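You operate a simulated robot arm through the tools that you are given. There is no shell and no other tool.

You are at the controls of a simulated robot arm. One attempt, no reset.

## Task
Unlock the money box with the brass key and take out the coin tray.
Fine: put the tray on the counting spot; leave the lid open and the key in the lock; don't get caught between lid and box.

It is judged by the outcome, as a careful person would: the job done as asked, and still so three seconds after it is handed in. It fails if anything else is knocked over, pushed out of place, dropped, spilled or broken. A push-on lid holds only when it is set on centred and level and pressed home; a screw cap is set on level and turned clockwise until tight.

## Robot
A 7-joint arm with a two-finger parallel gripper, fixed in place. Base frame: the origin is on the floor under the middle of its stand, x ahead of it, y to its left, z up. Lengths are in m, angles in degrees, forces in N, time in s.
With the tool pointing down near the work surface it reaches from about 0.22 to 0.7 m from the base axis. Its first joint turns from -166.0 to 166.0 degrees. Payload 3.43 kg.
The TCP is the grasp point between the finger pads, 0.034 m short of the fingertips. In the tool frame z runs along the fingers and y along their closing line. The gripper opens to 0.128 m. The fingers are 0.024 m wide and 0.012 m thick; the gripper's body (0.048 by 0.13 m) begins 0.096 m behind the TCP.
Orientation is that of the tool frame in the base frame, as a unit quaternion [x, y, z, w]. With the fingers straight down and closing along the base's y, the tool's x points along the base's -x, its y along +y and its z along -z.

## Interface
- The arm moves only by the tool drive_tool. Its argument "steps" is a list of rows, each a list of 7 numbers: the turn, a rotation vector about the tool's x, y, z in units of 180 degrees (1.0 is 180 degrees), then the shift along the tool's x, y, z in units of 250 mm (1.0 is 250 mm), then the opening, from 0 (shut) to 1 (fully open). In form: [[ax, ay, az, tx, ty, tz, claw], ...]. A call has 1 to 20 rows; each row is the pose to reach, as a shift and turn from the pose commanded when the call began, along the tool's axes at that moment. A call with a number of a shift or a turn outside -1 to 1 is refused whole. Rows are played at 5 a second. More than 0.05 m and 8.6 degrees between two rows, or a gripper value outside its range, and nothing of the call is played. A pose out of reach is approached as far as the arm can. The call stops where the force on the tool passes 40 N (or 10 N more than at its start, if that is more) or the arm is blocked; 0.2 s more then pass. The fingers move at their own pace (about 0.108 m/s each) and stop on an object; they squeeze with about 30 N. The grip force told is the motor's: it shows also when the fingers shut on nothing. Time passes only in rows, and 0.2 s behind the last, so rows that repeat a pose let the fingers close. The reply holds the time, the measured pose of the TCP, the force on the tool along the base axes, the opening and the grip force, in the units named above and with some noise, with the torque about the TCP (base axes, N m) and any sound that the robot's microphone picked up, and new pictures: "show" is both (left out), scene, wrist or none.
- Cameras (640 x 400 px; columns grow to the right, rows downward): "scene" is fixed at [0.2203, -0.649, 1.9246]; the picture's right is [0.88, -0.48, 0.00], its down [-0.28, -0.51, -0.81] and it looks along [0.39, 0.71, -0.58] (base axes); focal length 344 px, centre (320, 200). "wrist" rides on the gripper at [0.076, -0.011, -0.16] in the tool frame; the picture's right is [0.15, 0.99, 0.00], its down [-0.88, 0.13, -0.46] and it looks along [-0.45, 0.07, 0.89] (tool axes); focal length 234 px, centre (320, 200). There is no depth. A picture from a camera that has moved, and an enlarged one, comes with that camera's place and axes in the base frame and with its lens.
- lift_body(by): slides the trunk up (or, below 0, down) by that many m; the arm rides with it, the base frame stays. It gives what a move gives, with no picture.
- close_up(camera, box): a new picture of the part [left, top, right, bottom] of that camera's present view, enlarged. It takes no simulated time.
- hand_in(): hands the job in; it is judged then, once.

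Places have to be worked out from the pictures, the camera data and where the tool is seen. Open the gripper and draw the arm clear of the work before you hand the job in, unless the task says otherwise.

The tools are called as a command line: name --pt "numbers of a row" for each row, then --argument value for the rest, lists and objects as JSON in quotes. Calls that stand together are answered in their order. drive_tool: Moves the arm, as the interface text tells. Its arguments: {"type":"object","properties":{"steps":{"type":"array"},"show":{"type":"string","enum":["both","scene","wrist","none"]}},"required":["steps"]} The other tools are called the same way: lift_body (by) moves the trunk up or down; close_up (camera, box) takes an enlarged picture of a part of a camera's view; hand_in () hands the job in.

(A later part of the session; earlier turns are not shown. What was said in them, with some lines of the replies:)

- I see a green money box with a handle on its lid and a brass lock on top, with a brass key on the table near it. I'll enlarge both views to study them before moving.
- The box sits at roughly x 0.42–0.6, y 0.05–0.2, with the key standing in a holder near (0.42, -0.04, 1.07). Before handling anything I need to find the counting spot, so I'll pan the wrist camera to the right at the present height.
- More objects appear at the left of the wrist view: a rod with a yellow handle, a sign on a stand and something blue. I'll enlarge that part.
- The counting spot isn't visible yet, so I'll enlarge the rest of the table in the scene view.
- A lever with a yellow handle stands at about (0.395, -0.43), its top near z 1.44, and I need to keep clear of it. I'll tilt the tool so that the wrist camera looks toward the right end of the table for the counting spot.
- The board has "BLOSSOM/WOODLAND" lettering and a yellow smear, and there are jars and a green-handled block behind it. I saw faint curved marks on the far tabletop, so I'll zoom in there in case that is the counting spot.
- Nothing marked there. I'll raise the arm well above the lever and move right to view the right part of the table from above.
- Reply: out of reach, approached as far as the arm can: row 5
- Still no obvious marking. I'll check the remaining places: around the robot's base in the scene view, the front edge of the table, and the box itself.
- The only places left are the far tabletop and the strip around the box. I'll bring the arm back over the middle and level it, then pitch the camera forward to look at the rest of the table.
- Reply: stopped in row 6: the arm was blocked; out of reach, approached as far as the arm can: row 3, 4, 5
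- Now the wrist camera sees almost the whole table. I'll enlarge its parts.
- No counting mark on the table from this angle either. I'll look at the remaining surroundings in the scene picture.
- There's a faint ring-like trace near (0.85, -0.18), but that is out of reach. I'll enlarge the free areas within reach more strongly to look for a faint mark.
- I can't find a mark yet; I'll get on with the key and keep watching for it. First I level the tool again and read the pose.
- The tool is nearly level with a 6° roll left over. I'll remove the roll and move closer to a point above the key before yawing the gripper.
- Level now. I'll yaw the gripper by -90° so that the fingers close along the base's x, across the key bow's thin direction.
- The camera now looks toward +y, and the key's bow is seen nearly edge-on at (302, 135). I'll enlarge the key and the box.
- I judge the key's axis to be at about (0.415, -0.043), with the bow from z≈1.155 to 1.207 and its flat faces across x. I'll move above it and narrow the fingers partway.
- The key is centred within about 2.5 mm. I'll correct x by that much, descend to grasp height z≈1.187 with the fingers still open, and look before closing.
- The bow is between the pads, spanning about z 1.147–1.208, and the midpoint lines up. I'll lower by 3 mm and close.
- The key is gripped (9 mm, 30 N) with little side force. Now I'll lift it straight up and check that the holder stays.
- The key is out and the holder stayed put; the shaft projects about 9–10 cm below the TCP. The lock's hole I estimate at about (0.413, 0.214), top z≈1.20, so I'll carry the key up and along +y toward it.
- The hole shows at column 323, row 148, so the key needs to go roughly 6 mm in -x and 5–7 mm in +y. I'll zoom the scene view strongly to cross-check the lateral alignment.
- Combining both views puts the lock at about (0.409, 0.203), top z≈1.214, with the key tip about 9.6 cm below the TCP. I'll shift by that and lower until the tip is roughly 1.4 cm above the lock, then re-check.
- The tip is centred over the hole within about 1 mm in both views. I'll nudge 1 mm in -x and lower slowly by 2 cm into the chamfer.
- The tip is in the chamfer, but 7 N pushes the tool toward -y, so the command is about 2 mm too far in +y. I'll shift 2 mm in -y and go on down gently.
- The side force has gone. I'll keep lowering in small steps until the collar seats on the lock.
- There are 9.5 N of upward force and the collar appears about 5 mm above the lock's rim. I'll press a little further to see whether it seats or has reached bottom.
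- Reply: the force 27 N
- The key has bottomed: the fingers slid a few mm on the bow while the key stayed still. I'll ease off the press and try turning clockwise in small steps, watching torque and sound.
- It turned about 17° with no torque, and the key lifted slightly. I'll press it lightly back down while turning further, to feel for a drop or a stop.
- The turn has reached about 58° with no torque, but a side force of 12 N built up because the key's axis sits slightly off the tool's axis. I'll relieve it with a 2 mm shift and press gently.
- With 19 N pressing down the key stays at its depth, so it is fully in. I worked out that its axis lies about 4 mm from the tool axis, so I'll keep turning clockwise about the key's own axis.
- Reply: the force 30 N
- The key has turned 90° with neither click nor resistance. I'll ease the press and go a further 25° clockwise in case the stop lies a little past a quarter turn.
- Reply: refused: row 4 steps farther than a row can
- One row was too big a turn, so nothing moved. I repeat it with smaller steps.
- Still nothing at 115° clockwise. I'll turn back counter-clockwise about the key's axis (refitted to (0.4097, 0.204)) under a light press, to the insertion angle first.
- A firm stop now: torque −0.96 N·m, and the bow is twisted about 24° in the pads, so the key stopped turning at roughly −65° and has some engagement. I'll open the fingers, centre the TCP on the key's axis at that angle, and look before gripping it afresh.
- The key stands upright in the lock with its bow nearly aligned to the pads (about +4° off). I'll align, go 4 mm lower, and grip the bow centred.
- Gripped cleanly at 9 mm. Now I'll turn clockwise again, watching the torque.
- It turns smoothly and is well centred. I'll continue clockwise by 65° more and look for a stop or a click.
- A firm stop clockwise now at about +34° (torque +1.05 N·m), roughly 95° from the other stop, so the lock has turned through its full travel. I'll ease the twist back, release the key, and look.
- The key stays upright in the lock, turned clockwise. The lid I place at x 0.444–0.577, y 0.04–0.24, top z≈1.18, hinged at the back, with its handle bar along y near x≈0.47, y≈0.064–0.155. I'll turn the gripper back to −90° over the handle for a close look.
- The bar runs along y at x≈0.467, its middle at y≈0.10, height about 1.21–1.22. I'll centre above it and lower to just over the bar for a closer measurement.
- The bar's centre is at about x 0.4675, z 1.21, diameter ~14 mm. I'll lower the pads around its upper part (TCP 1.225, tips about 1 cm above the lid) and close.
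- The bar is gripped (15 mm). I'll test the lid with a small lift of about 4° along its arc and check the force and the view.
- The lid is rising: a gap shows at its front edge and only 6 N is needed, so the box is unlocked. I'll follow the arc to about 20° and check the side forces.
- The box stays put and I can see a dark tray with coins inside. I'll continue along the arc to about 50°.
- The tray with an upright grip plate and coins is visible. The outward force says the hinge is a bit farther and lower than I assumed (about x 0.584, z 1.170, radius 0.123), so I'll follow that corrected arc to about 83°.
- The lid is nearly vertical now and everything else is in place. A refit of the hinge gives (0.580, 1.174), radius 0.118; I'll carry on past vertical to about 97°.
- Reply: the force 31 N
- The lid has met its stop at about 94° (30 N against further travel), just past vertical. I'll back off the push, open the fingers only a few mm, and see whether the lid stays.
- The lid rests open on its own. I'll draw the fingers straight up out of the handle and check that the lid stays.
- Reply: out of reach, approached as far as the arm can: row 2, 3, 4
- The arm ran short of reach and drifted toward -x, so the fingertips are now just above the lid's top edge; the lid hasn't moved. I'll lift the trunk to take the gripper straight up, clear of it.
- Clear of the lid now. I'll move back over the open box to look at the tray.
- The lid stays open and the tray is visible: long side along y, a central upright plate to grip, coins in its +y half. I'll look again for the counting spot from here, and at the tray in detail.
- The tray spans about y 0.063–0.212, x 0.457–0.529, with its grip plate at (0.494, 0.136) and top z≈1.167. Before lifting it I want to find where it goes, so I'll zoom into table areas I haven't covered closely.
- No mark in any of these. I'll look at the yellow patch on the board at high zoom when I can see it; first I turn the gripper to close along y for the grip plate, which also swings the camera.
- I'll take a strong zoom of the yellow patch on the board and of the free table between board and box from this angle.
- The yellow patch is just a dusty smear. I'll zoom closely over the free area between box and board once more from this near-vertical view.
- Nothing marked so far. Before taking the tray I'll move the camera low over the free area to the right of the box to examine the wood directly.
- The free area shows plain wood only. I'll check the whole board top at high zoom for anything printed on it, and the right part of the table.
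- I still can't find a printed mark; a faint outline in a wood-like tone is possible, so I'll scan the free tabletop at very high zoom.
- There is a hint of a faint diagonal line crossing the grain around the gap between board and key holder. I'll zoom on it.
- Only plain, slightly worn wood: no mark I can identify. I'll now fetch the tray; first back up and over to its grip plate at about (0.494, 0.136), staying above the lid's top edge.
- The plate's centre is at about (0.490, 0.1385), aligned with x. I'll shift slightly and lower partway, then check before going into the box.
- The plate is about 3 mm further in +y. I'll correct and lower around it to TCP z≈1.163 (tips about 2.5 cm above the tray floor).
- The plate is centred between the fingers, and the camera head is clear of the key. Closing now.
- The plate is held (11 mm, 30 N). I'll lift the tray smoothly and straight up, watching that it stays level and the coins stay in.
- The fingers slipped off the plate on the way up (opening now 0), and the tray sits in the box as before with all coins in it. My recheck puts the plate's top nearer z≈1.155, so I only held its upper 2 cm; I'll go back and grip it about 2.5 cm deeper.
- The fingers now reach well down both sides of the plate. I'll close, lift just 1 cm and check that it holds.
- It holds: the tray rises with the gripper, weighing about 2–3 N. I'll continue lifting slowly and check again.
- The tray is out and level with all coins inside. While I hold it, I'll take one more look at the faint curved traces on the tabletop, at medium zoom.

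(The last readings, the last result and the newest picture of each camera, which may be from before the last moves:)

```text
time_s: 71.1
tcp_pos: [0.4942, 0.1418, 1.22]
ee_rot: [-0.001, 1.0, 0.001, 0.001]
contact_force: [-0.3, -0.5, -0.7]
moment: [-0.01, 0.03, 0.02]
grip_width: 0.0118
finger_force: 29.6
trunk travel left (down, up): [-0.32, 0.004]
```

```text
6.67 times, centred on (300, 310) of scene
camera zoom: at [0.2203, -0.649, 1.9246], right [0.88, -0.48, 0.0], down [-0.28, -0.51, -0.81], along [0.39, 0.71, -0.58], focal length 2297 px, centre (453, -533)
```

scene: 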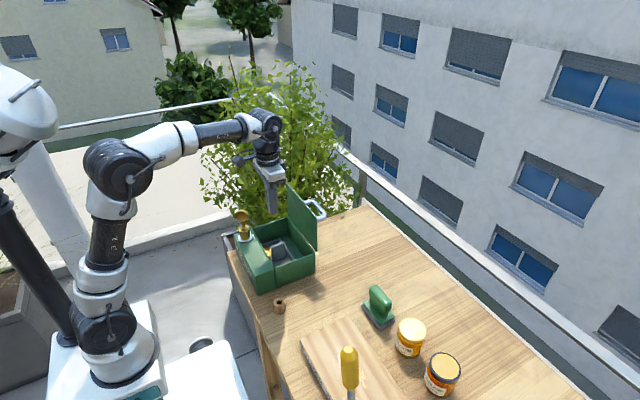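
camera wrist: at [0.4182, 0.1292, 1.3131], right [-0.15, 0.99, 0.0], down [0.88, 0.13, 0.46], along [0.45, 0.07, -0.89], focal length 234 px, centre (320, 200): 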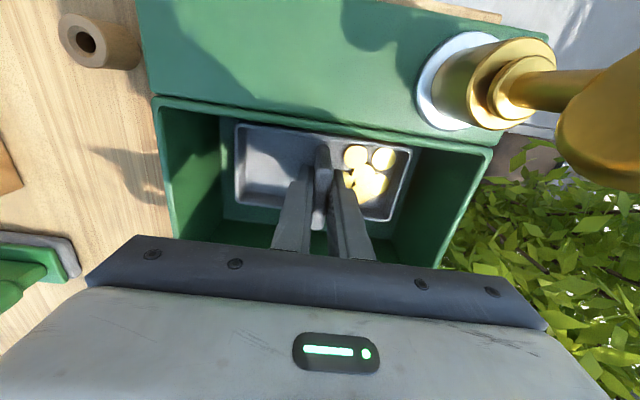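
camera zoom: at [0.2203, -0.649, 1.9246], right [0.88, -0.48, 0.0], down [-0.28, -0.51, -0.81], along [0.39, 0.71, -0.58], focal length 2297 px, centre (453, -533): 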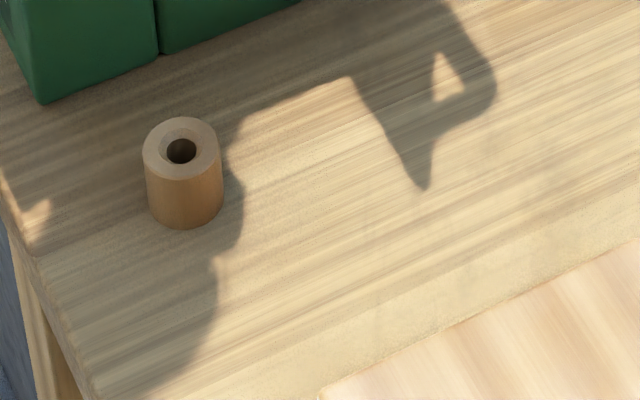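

There may be something faint on the pale plank just beside the board's left end; I'll zoom there.

close_up --camera "scene" --box '[290, 308, 335, 340]'

close_up --camera "wrist" --box '[0, 40, 180, 200]'

```text
12.50 times, centred on (312, 324) of scene
camera zoom: at [0.2203, -0.649, 1.9246], right [0.88, -0.48, 0.0], down [-0.28, -0.51, -0.81], along [0.39, 0.71, -0.58], focal length 4306 px, centre (414, -1350)
```

zoom: 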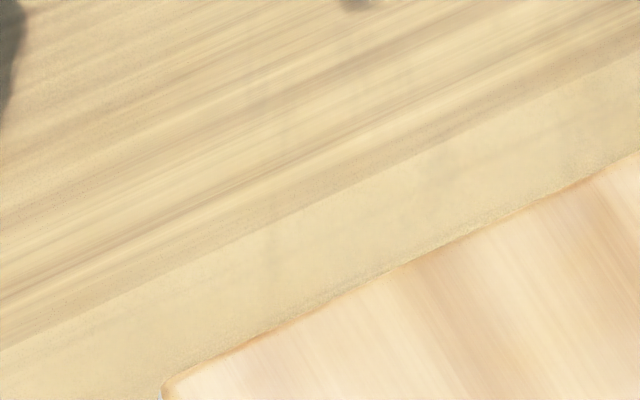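

```text
2.50 times, centred on (90, 120) of wrist
camera zoom: at [0.4179, 0.1292, 1.3789], right [-0.15, 0.99, 0.0], down [0.88, 0.13, 0.46], along [0.45, 0.07, -0.89], focal length 585 px, centre (895, 400)
```

zoom: 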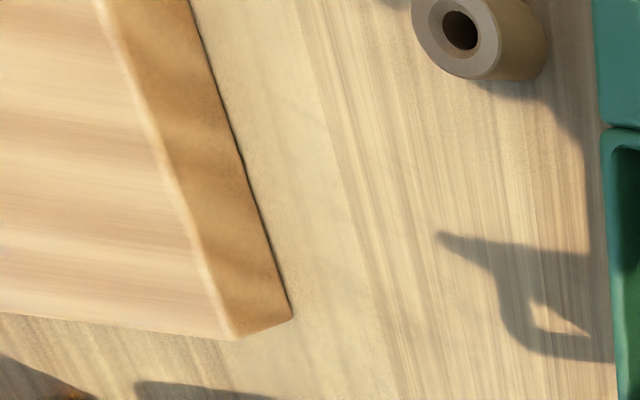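

No marking there either. The only clear, flat, reachable place beside the box is the open table between box and board, so I take that as the counting spot, centred near (0.535, -0.068). I'll raise the tray and carry it across gently.

drive_tool --pt "0 0 0 0 0 -0.06 0" --pt "0 0 0 0 0 -0.16 0" --pt "0 0 0 0 0 -0.26 0" --pt "0 0 0 0 0 -0.34 0" --pt "0 0 0 0 -0.02 -0.36 0" --pt "0 0 0 -0.01 -0.07 -0.36 0" --pt "0 0 0 -0.03 -0.16 -0.36 0" --pt "0 0 0 -0.055 -0.28 -0.36 0" --pt "0 0 0 -0.08 -0.4 -0.36 0" --pt "0 0 0 -0.105 -0.52 -0.36 0" --pt "0 0 0 -0.13 -0.64 -0.36 0" --pt "0 0 0 -0.15 -0.75 -0.36 0" --pt "0 0 0 -0.16 -0.81 -0.36 0" --pt "0 0 0 -0.164 -0.84 -0.36 0" --show "both"

close_up --camera "scene" --box '[230, 180, 360, 320]'

close_up --camera "wrist" --box '[200, 60, 440, 240]'

```text
time_s: 74.1
tcp_pos: [0.5354, -0.0695, 1.3088]
ee_rot: [-0.001, 1.0, 0.001, 0.0]
contact_force: [-0.5, 0.2, -0.7]
moment: [0.0, -0.01, -0.04]
grip_width: 0.0117
finger_force: 29.8
trunk travel left (down, up): [-0.32, 0.004]
camera wrist: at [0.4598, -0.0811, 1.4677], right [-0.15, 0.99, 0.0], down [0.88, 0.13, 0.46], along [0.45, 0.07, -0.89], focal length 234 px, centre (320, 200)
```

scene: 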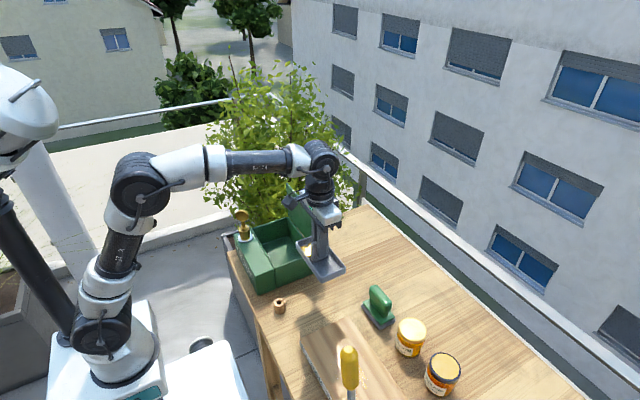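
wrist: 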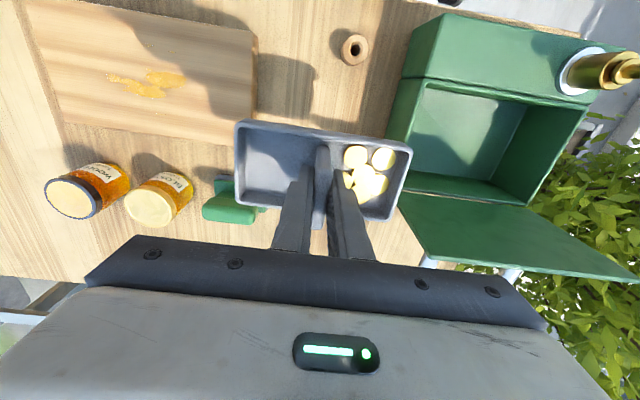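

```text
2.86 times, centred on (295, 250) of scene
camera zoom: at [0.2203, -0.649, 1.9246], right [0.88, -0.48, 0.0], down [-0.28, -0.51, -0.81], along [0.39, 0.71, -0.58], focal length 984 px, centre (391, 57)
```

zoom: 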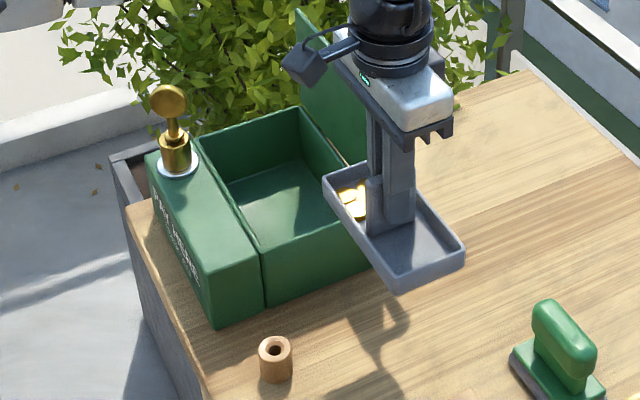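

```text
2.22 times, centred on (320, 150) of wrist
camera zoom: at [0.4598, -0.0811, 1.4677], right [-0.15, 0.99, 0.0], down [0.88, 0.13, 0.46], along [0.45, 0.07, -0.89], focal length 520 px, centre (320, 311)
```

zoom: 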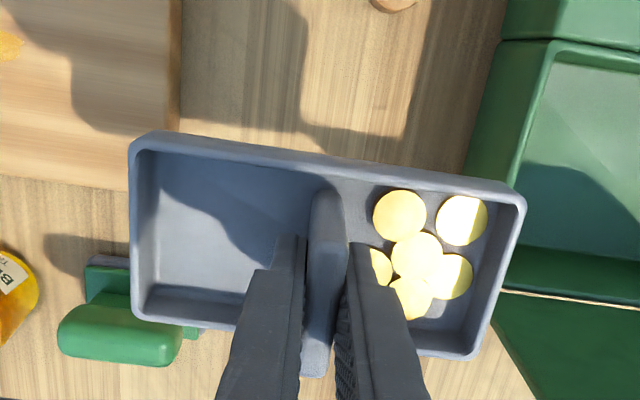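

Everything is steady, and the tray hangs level over clear table with about 3 cm to the box and to the board. I'll lower it to just above the table.

drive_tool --pt "0 0 0 0 0 0.03 0" --pt "0 0 0 0 0 0.1 0" --pt "0 0 0 0 0 0.2 0" --pt "0 0 0 0 0 0.3 0" --pt "0 0 0 0 0 0.4 0" --pt "0 0 0 0 0 0.5 0" --pt "0 0 0 0 0 0.58 0" --pt "0 0 0 0 0 0.64 0" --pt "0 0 0 0 0 0.67 0" --show "wrist"

close_up --camera "scene" --box '[260, 220, 380, 330]'

```text
time_s: 76.1
tcp_pos: [0.5379, -0.0682, 1.1411]
ee_rot: [0.0, 1.0, 0.001, 0.001]
contact_force: [-1.2, 0.4, -1.5]
moment: [0.01, -0.02, 0.0]
grip_width: 0.0116
finger_force: 29.6
trunk travel left (down, up): [-0.32, 0.004]
camera wrist: at [0.4602, -0.0797, 1.3003], right [-0.15, 0.99, 0.0], down [0.88, 0.13, 0.46], along [0.45, 0.07, -0.89], focal length 234 px, centre (320, 200)
```

wrist: 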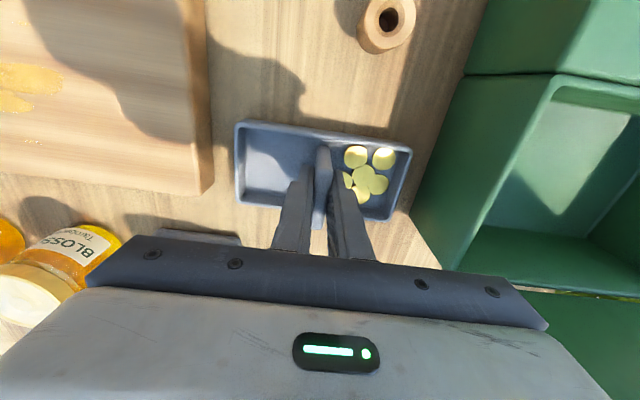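

```text
3.64 times, centred on (320, 275) of scene
camera zoom: at [0.2203, -0.649, 1.9246], right [0.88, -0.48, 0.0], down [-0.28, -0.51, -0.81], along [0.39, 0.71, -0.58], focal length 1253 px, centre (320, -73)
```

zoom: 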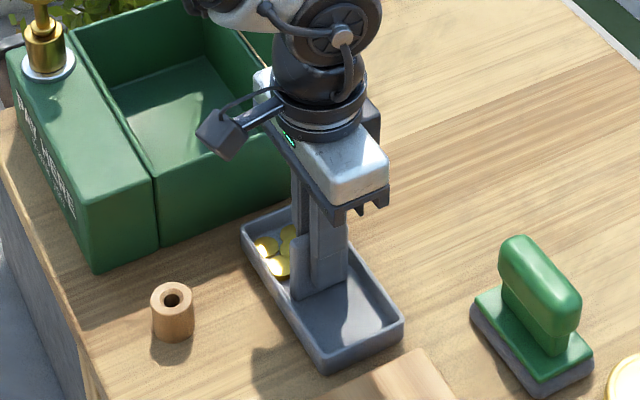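

The tray is a few millimetres to a couple of centimetres above the table, clear on all sides. I'll creep down until the table carries it.

drive_tool --pt "0 0 0 0 0 0.012 0" --pt "0 0 0 0 0 0.024 0" --pt "0 0 0 0 0 0.036 0" --pt "0 0 0 0 0 0.048 0" --show "none"

close_up --camera "scene" --box '[270, 250, 350, 330]'

```text
time_s: 77.1
tcp_pos: [0.5375, -0.0673, 1.131]
ee_rot: [-0.001, 1.0, 0.0, 0.005]
contact_force: [2.7, 2.0, 29.3]
moment: [-0.32, -0.04, -0.02]
grip_width: 0.0119
finger_force: 30.5
trunk travel left (down, up): [-0.32, 0.004]
```

```text
5.00 times, centred on (310, 290) of scene
camera zoom: at [0.2203, -0.649, 1.9246], right [0.88, -0.48, 0.0], down [-0.28, -0.51, -0.81], along [0.39, 0.71, -0.58], focal length 1722 px, centre (370, -250)
```

zoom: 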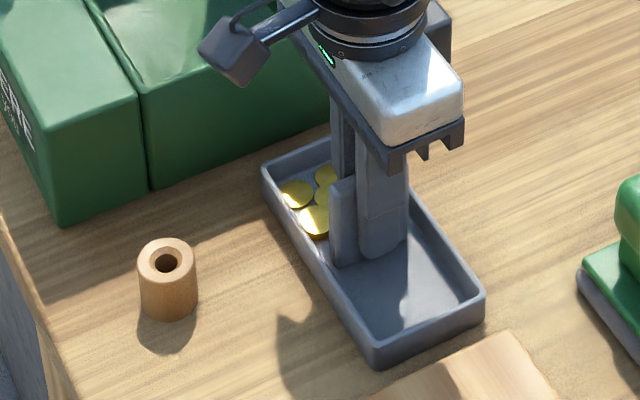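

The tray is down (29 N pressing). I'll ease the pressure off, open the fingers only slightly so as not to sweep the coins, and rise straight up.

drive_tool --pt "0 0 0 0 0 -0.008 0" --pt "0 0 0 0 0 -0.016 0" --pt "0 0 0 0 0 -0.016 0.1" --pt "0 0 0 0 0 -0.016 0.17" --pt "0 0 0 0 0 -0.016 0.17" --show "none"

close_up --camera "wrist" --box '[220, 90, 420, 240]'

close_up --camera "scene" --box '[270, 250, 350, 330]'

```text
time_s: 78.3
tcp_pos: [0.5361, -0.0689, 1.1323]
ee_rot: [-0.001, 1.0, 0.0, 0.0]
contact_force: [0.1, 0.0, 0.3]
moment: [-0.01, -0.04, 0.03]
grip_width: 0.0217
finger_force: 0.1
trunk travel left (down, up): [-0.32, 0.004]
```

```text
2.67 times, centred on (320, 165) of wrist
camera zoom: at [0.4597, -0.0805, 1.2919], right [-0.15, 0.99, 0.0], down [0.88, 0.13, 0.46], along [0.45, 0.07, -0.89], focal length 624 px, centre (320, 293)
```

zoom: 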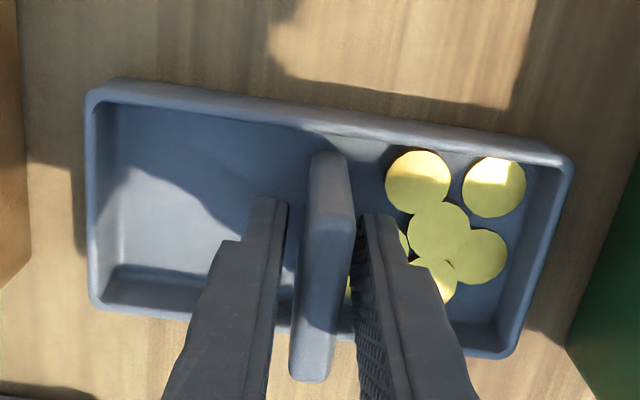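

```text
5.00 times, centred on (310, 290) of scene
camera zoom: at [0.2203, -0.649, 1.9246], right [0.88, -0.48, 0.0], down [-0.28, -0.51, -0.81], along [0.39, 0.71, -0.58], focal length 1722 px, centre (370, -250)
```

zoom: 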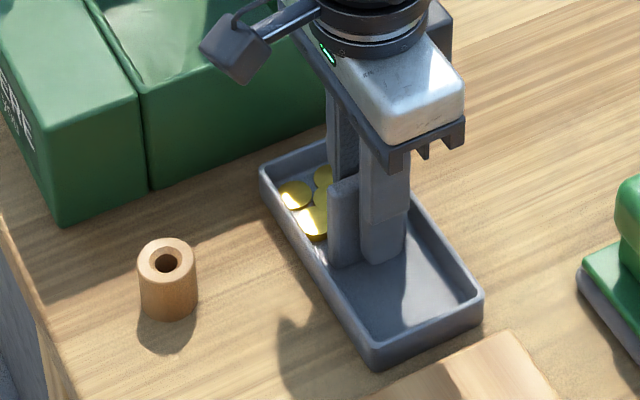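

The tray rests flat on the table and the fingers are free of the plate on both sides. I'll rise straight up and away from it.

drive_tool --pt "0 0 0 0 0 -0.04 0.17" --pt "0 0 0 0 0 -0.12 0.17" --pt "0 0 0 0 0 -0.24 0.17" --pt "0 0 0 0 0 -0.4 0.17" --pt "0 0 0 0 0 -0.58 0.17" --pt "0 0 0 0 0 -0.76 0.17" --pt "0 0 0 0 0 -0.9 0.17" --show "both"

close_up --camera "scene" --box '[220, 180, 380, 330]'

close_up --camera "wrist" --box '[200, 40, 440, 220]'

```text
time_s: 79.9
tcp_pos: [0.534, -0.0677, 1.3582]
ee_rot: [-0.001, 1.0, 0.0, 0.001]
contact_force: [0.3, -1.3, 0.2]
moment: [-0.04, -0.03, -0.01]
grip_width: 0.022
finger_force: 0.0
trunk travel left (down, up): [-0.32, 0.004]
camera wrist: at [0.4579, -0.0803, 1.5169], right [-0.15, 0.99, 0.0], down [0.88, 0.13, 0.46], along [0.45, 0.07, -0.89], focal length 234 px, centre (320, 200)
```

scene: 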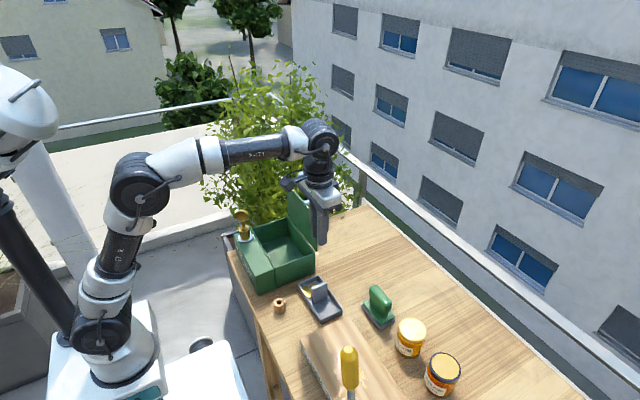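
wrist: 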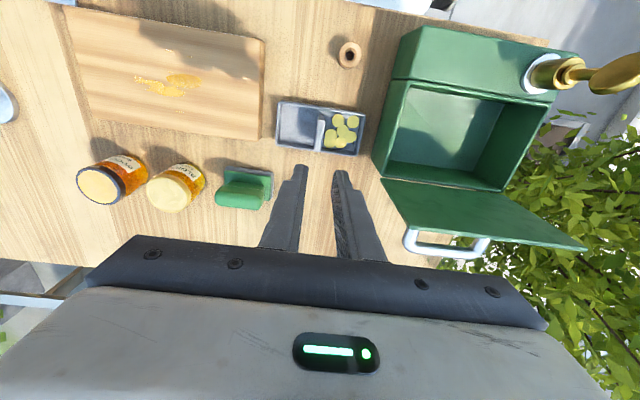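

```text
2.67 times, centred on (300, 255) of scene
camera zoom: at [0.2203, -0.649, 1.9246], right [0.88, -0.48, 0.0], down [-0.28, -0.51, -0.81], along [0.39, 0.71, -0.58], focal length 919 px, centre (373, 53)
```

zoom: 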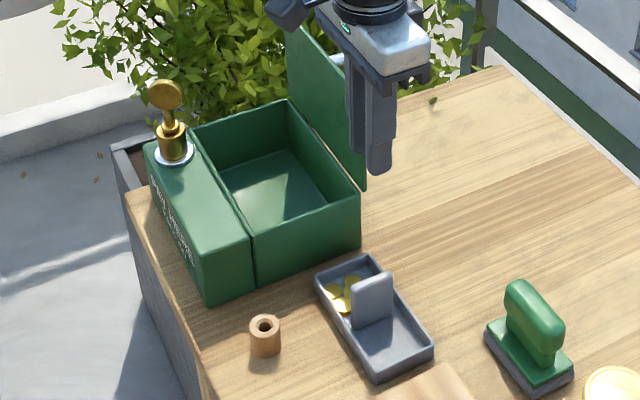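

```text
2.22 times, centred on (320, 130) of wrist
camera zoom: at [0.4579, -0.0803, 1.5169], right [-0.15, 0.99, 0.0], down [0.88, 0.13, 0.46], along [0.45, 0.07, -0.89], focal length 520 px, centre (320, 356)
```

zoom: 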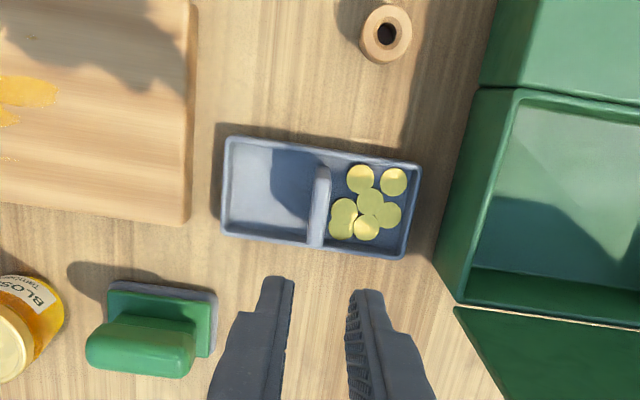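

The tray stands flat with all its coins, the lid is open, the key is in the lock, and the other items are where they were. I'll draw the arm up and back, open the gripper, and take a final look.

drive_tool --pt "0 0 0 0 0 -0.12 0.3" --pt "0 0 0 0.1 0 -0.22 0.6" --pt "0 0 0 0.28 0 -0.26 1" --pt "0 0 0 0.46 0 -0.28 1" --pt "0 0 0 0.62 0 -0.3 1" --pt "0 0 0 0.72 0 -0.3 1" --pt "0 0 0 0.72 0 -0.3 1" --show "both"

close_up --camera "scene" --box '[220, 170, 380, 330]'

close_up --camera "wrist" --box '[200, 60, 520, 260]'

```text
time_s: 81.5
tcp_pos: [0.3589, -0.071, 1.424]
ee_rot: [0.0, 1.0, 0.003, -0.013]
contact_force: [0.1, -0.3, -0.2]
moment: [-0.01, -0.02, 0.03]
grip_width: 0.1282
finger_force: 0.1
trunk travel left (down, up): [-0.32, 0.004]
camera wrist: at [0.2874, -0.0829, 1.5842], right [-0.15, 0.99, 0.01], down [0.89, 0.13, 0.43], along [0.43, 0.07, -0.9], focal length 234 px, centre (320, 200)
```

scene: 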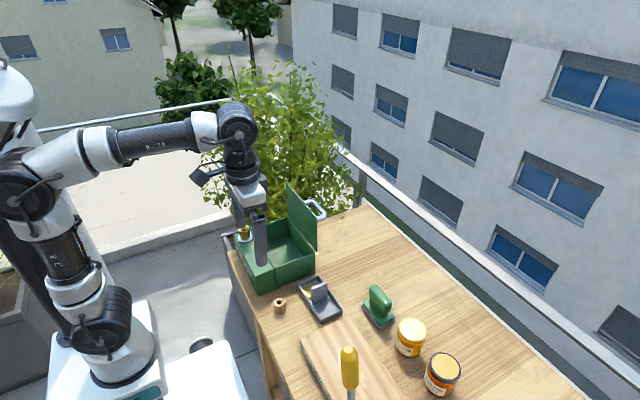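
wrist: 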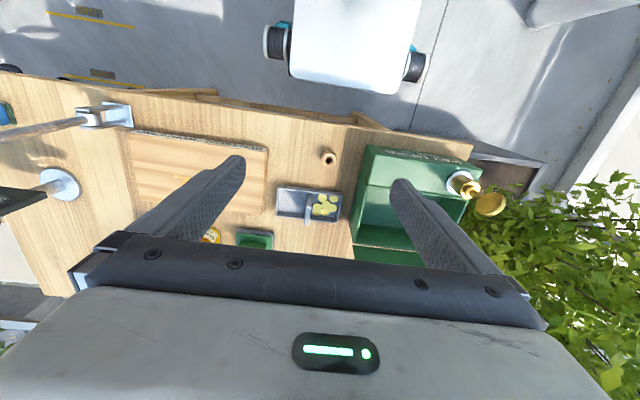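

```text
2.50 times, centred on (300, 250) of scene
camera zoom: at [0.2203, -0.649, 1.9246], right [0.88, -0.48, 0.0], down [-0.28, -0.51, -0.81], along [0.39, 0.71, -0.58], focal length 861 px, centre (370, 75)
```

zoom: 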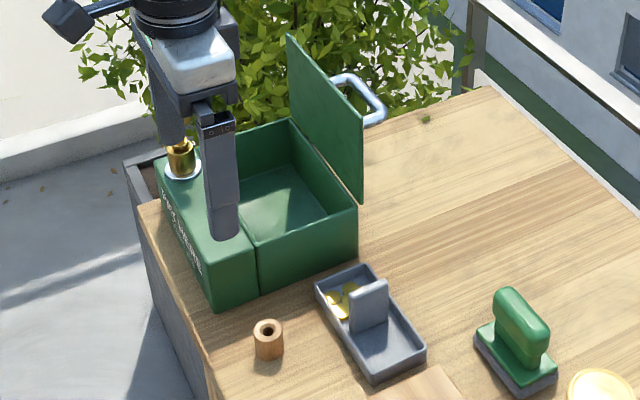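

```text
2.00 times, centred on (360, 160) of wrist
camera zoom: at [0.2874, -0.0829, 1.5842], right [-0.15, 0.99, 0.01], down [0.89, 0.13, 0.43], along [0.43, 0.07, -0.9], focal length 468 px, centre (240, 280)
```

zoom: 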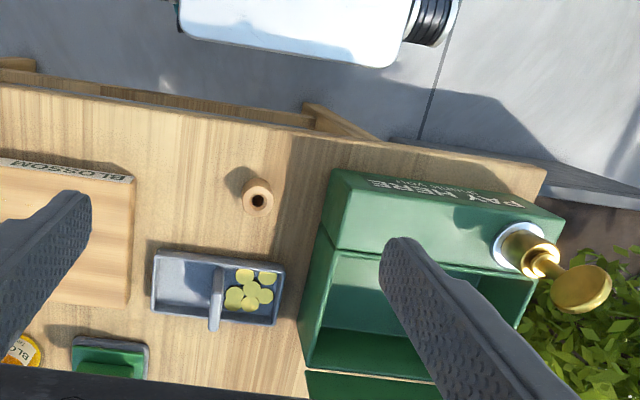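

Final state: lid open and resting by itself, key upright in the lock, tray with its coins flat on the clear table beside the box, gripper open and away. I never found a visible mark for the counting spot, so the tray's place is my best judgement: the only clear, reachable table space beside the box. I'm handing in.

hand_in

```text
The job is handed in.
```

I unlocked the money box and took out the coin tray, but I never found a marked counting spot, so the tray's final place is my best guess.

- **Tray:** It stands flat with all its coins on the clear stretch of table between the box and the "BLOSSOM / WOODLAND" board, centred at about (0.535, -0.07). I zoomed in on all the table within reach and saw only plain wood. That stretch was the only clear place beside the box that the arm could reach. If the counting spot is somewhere else, this part of the job is wrong.
- **Lock and lid:** The brass key is still in the lock, turned clockwise to its stop. The lid stays open by itself just past vertical, and nothing got caught between lid and box.
- **One slip:** On the first try at lifting the tray my grip was too shallow and the fingers slid off its plate. The tray stayed in the box with no coins spilled, and a deeper grip then held.
- **Everything else:** In the last pictures nothing else had moved or been knocked over. The gripper is open and clear of the work.
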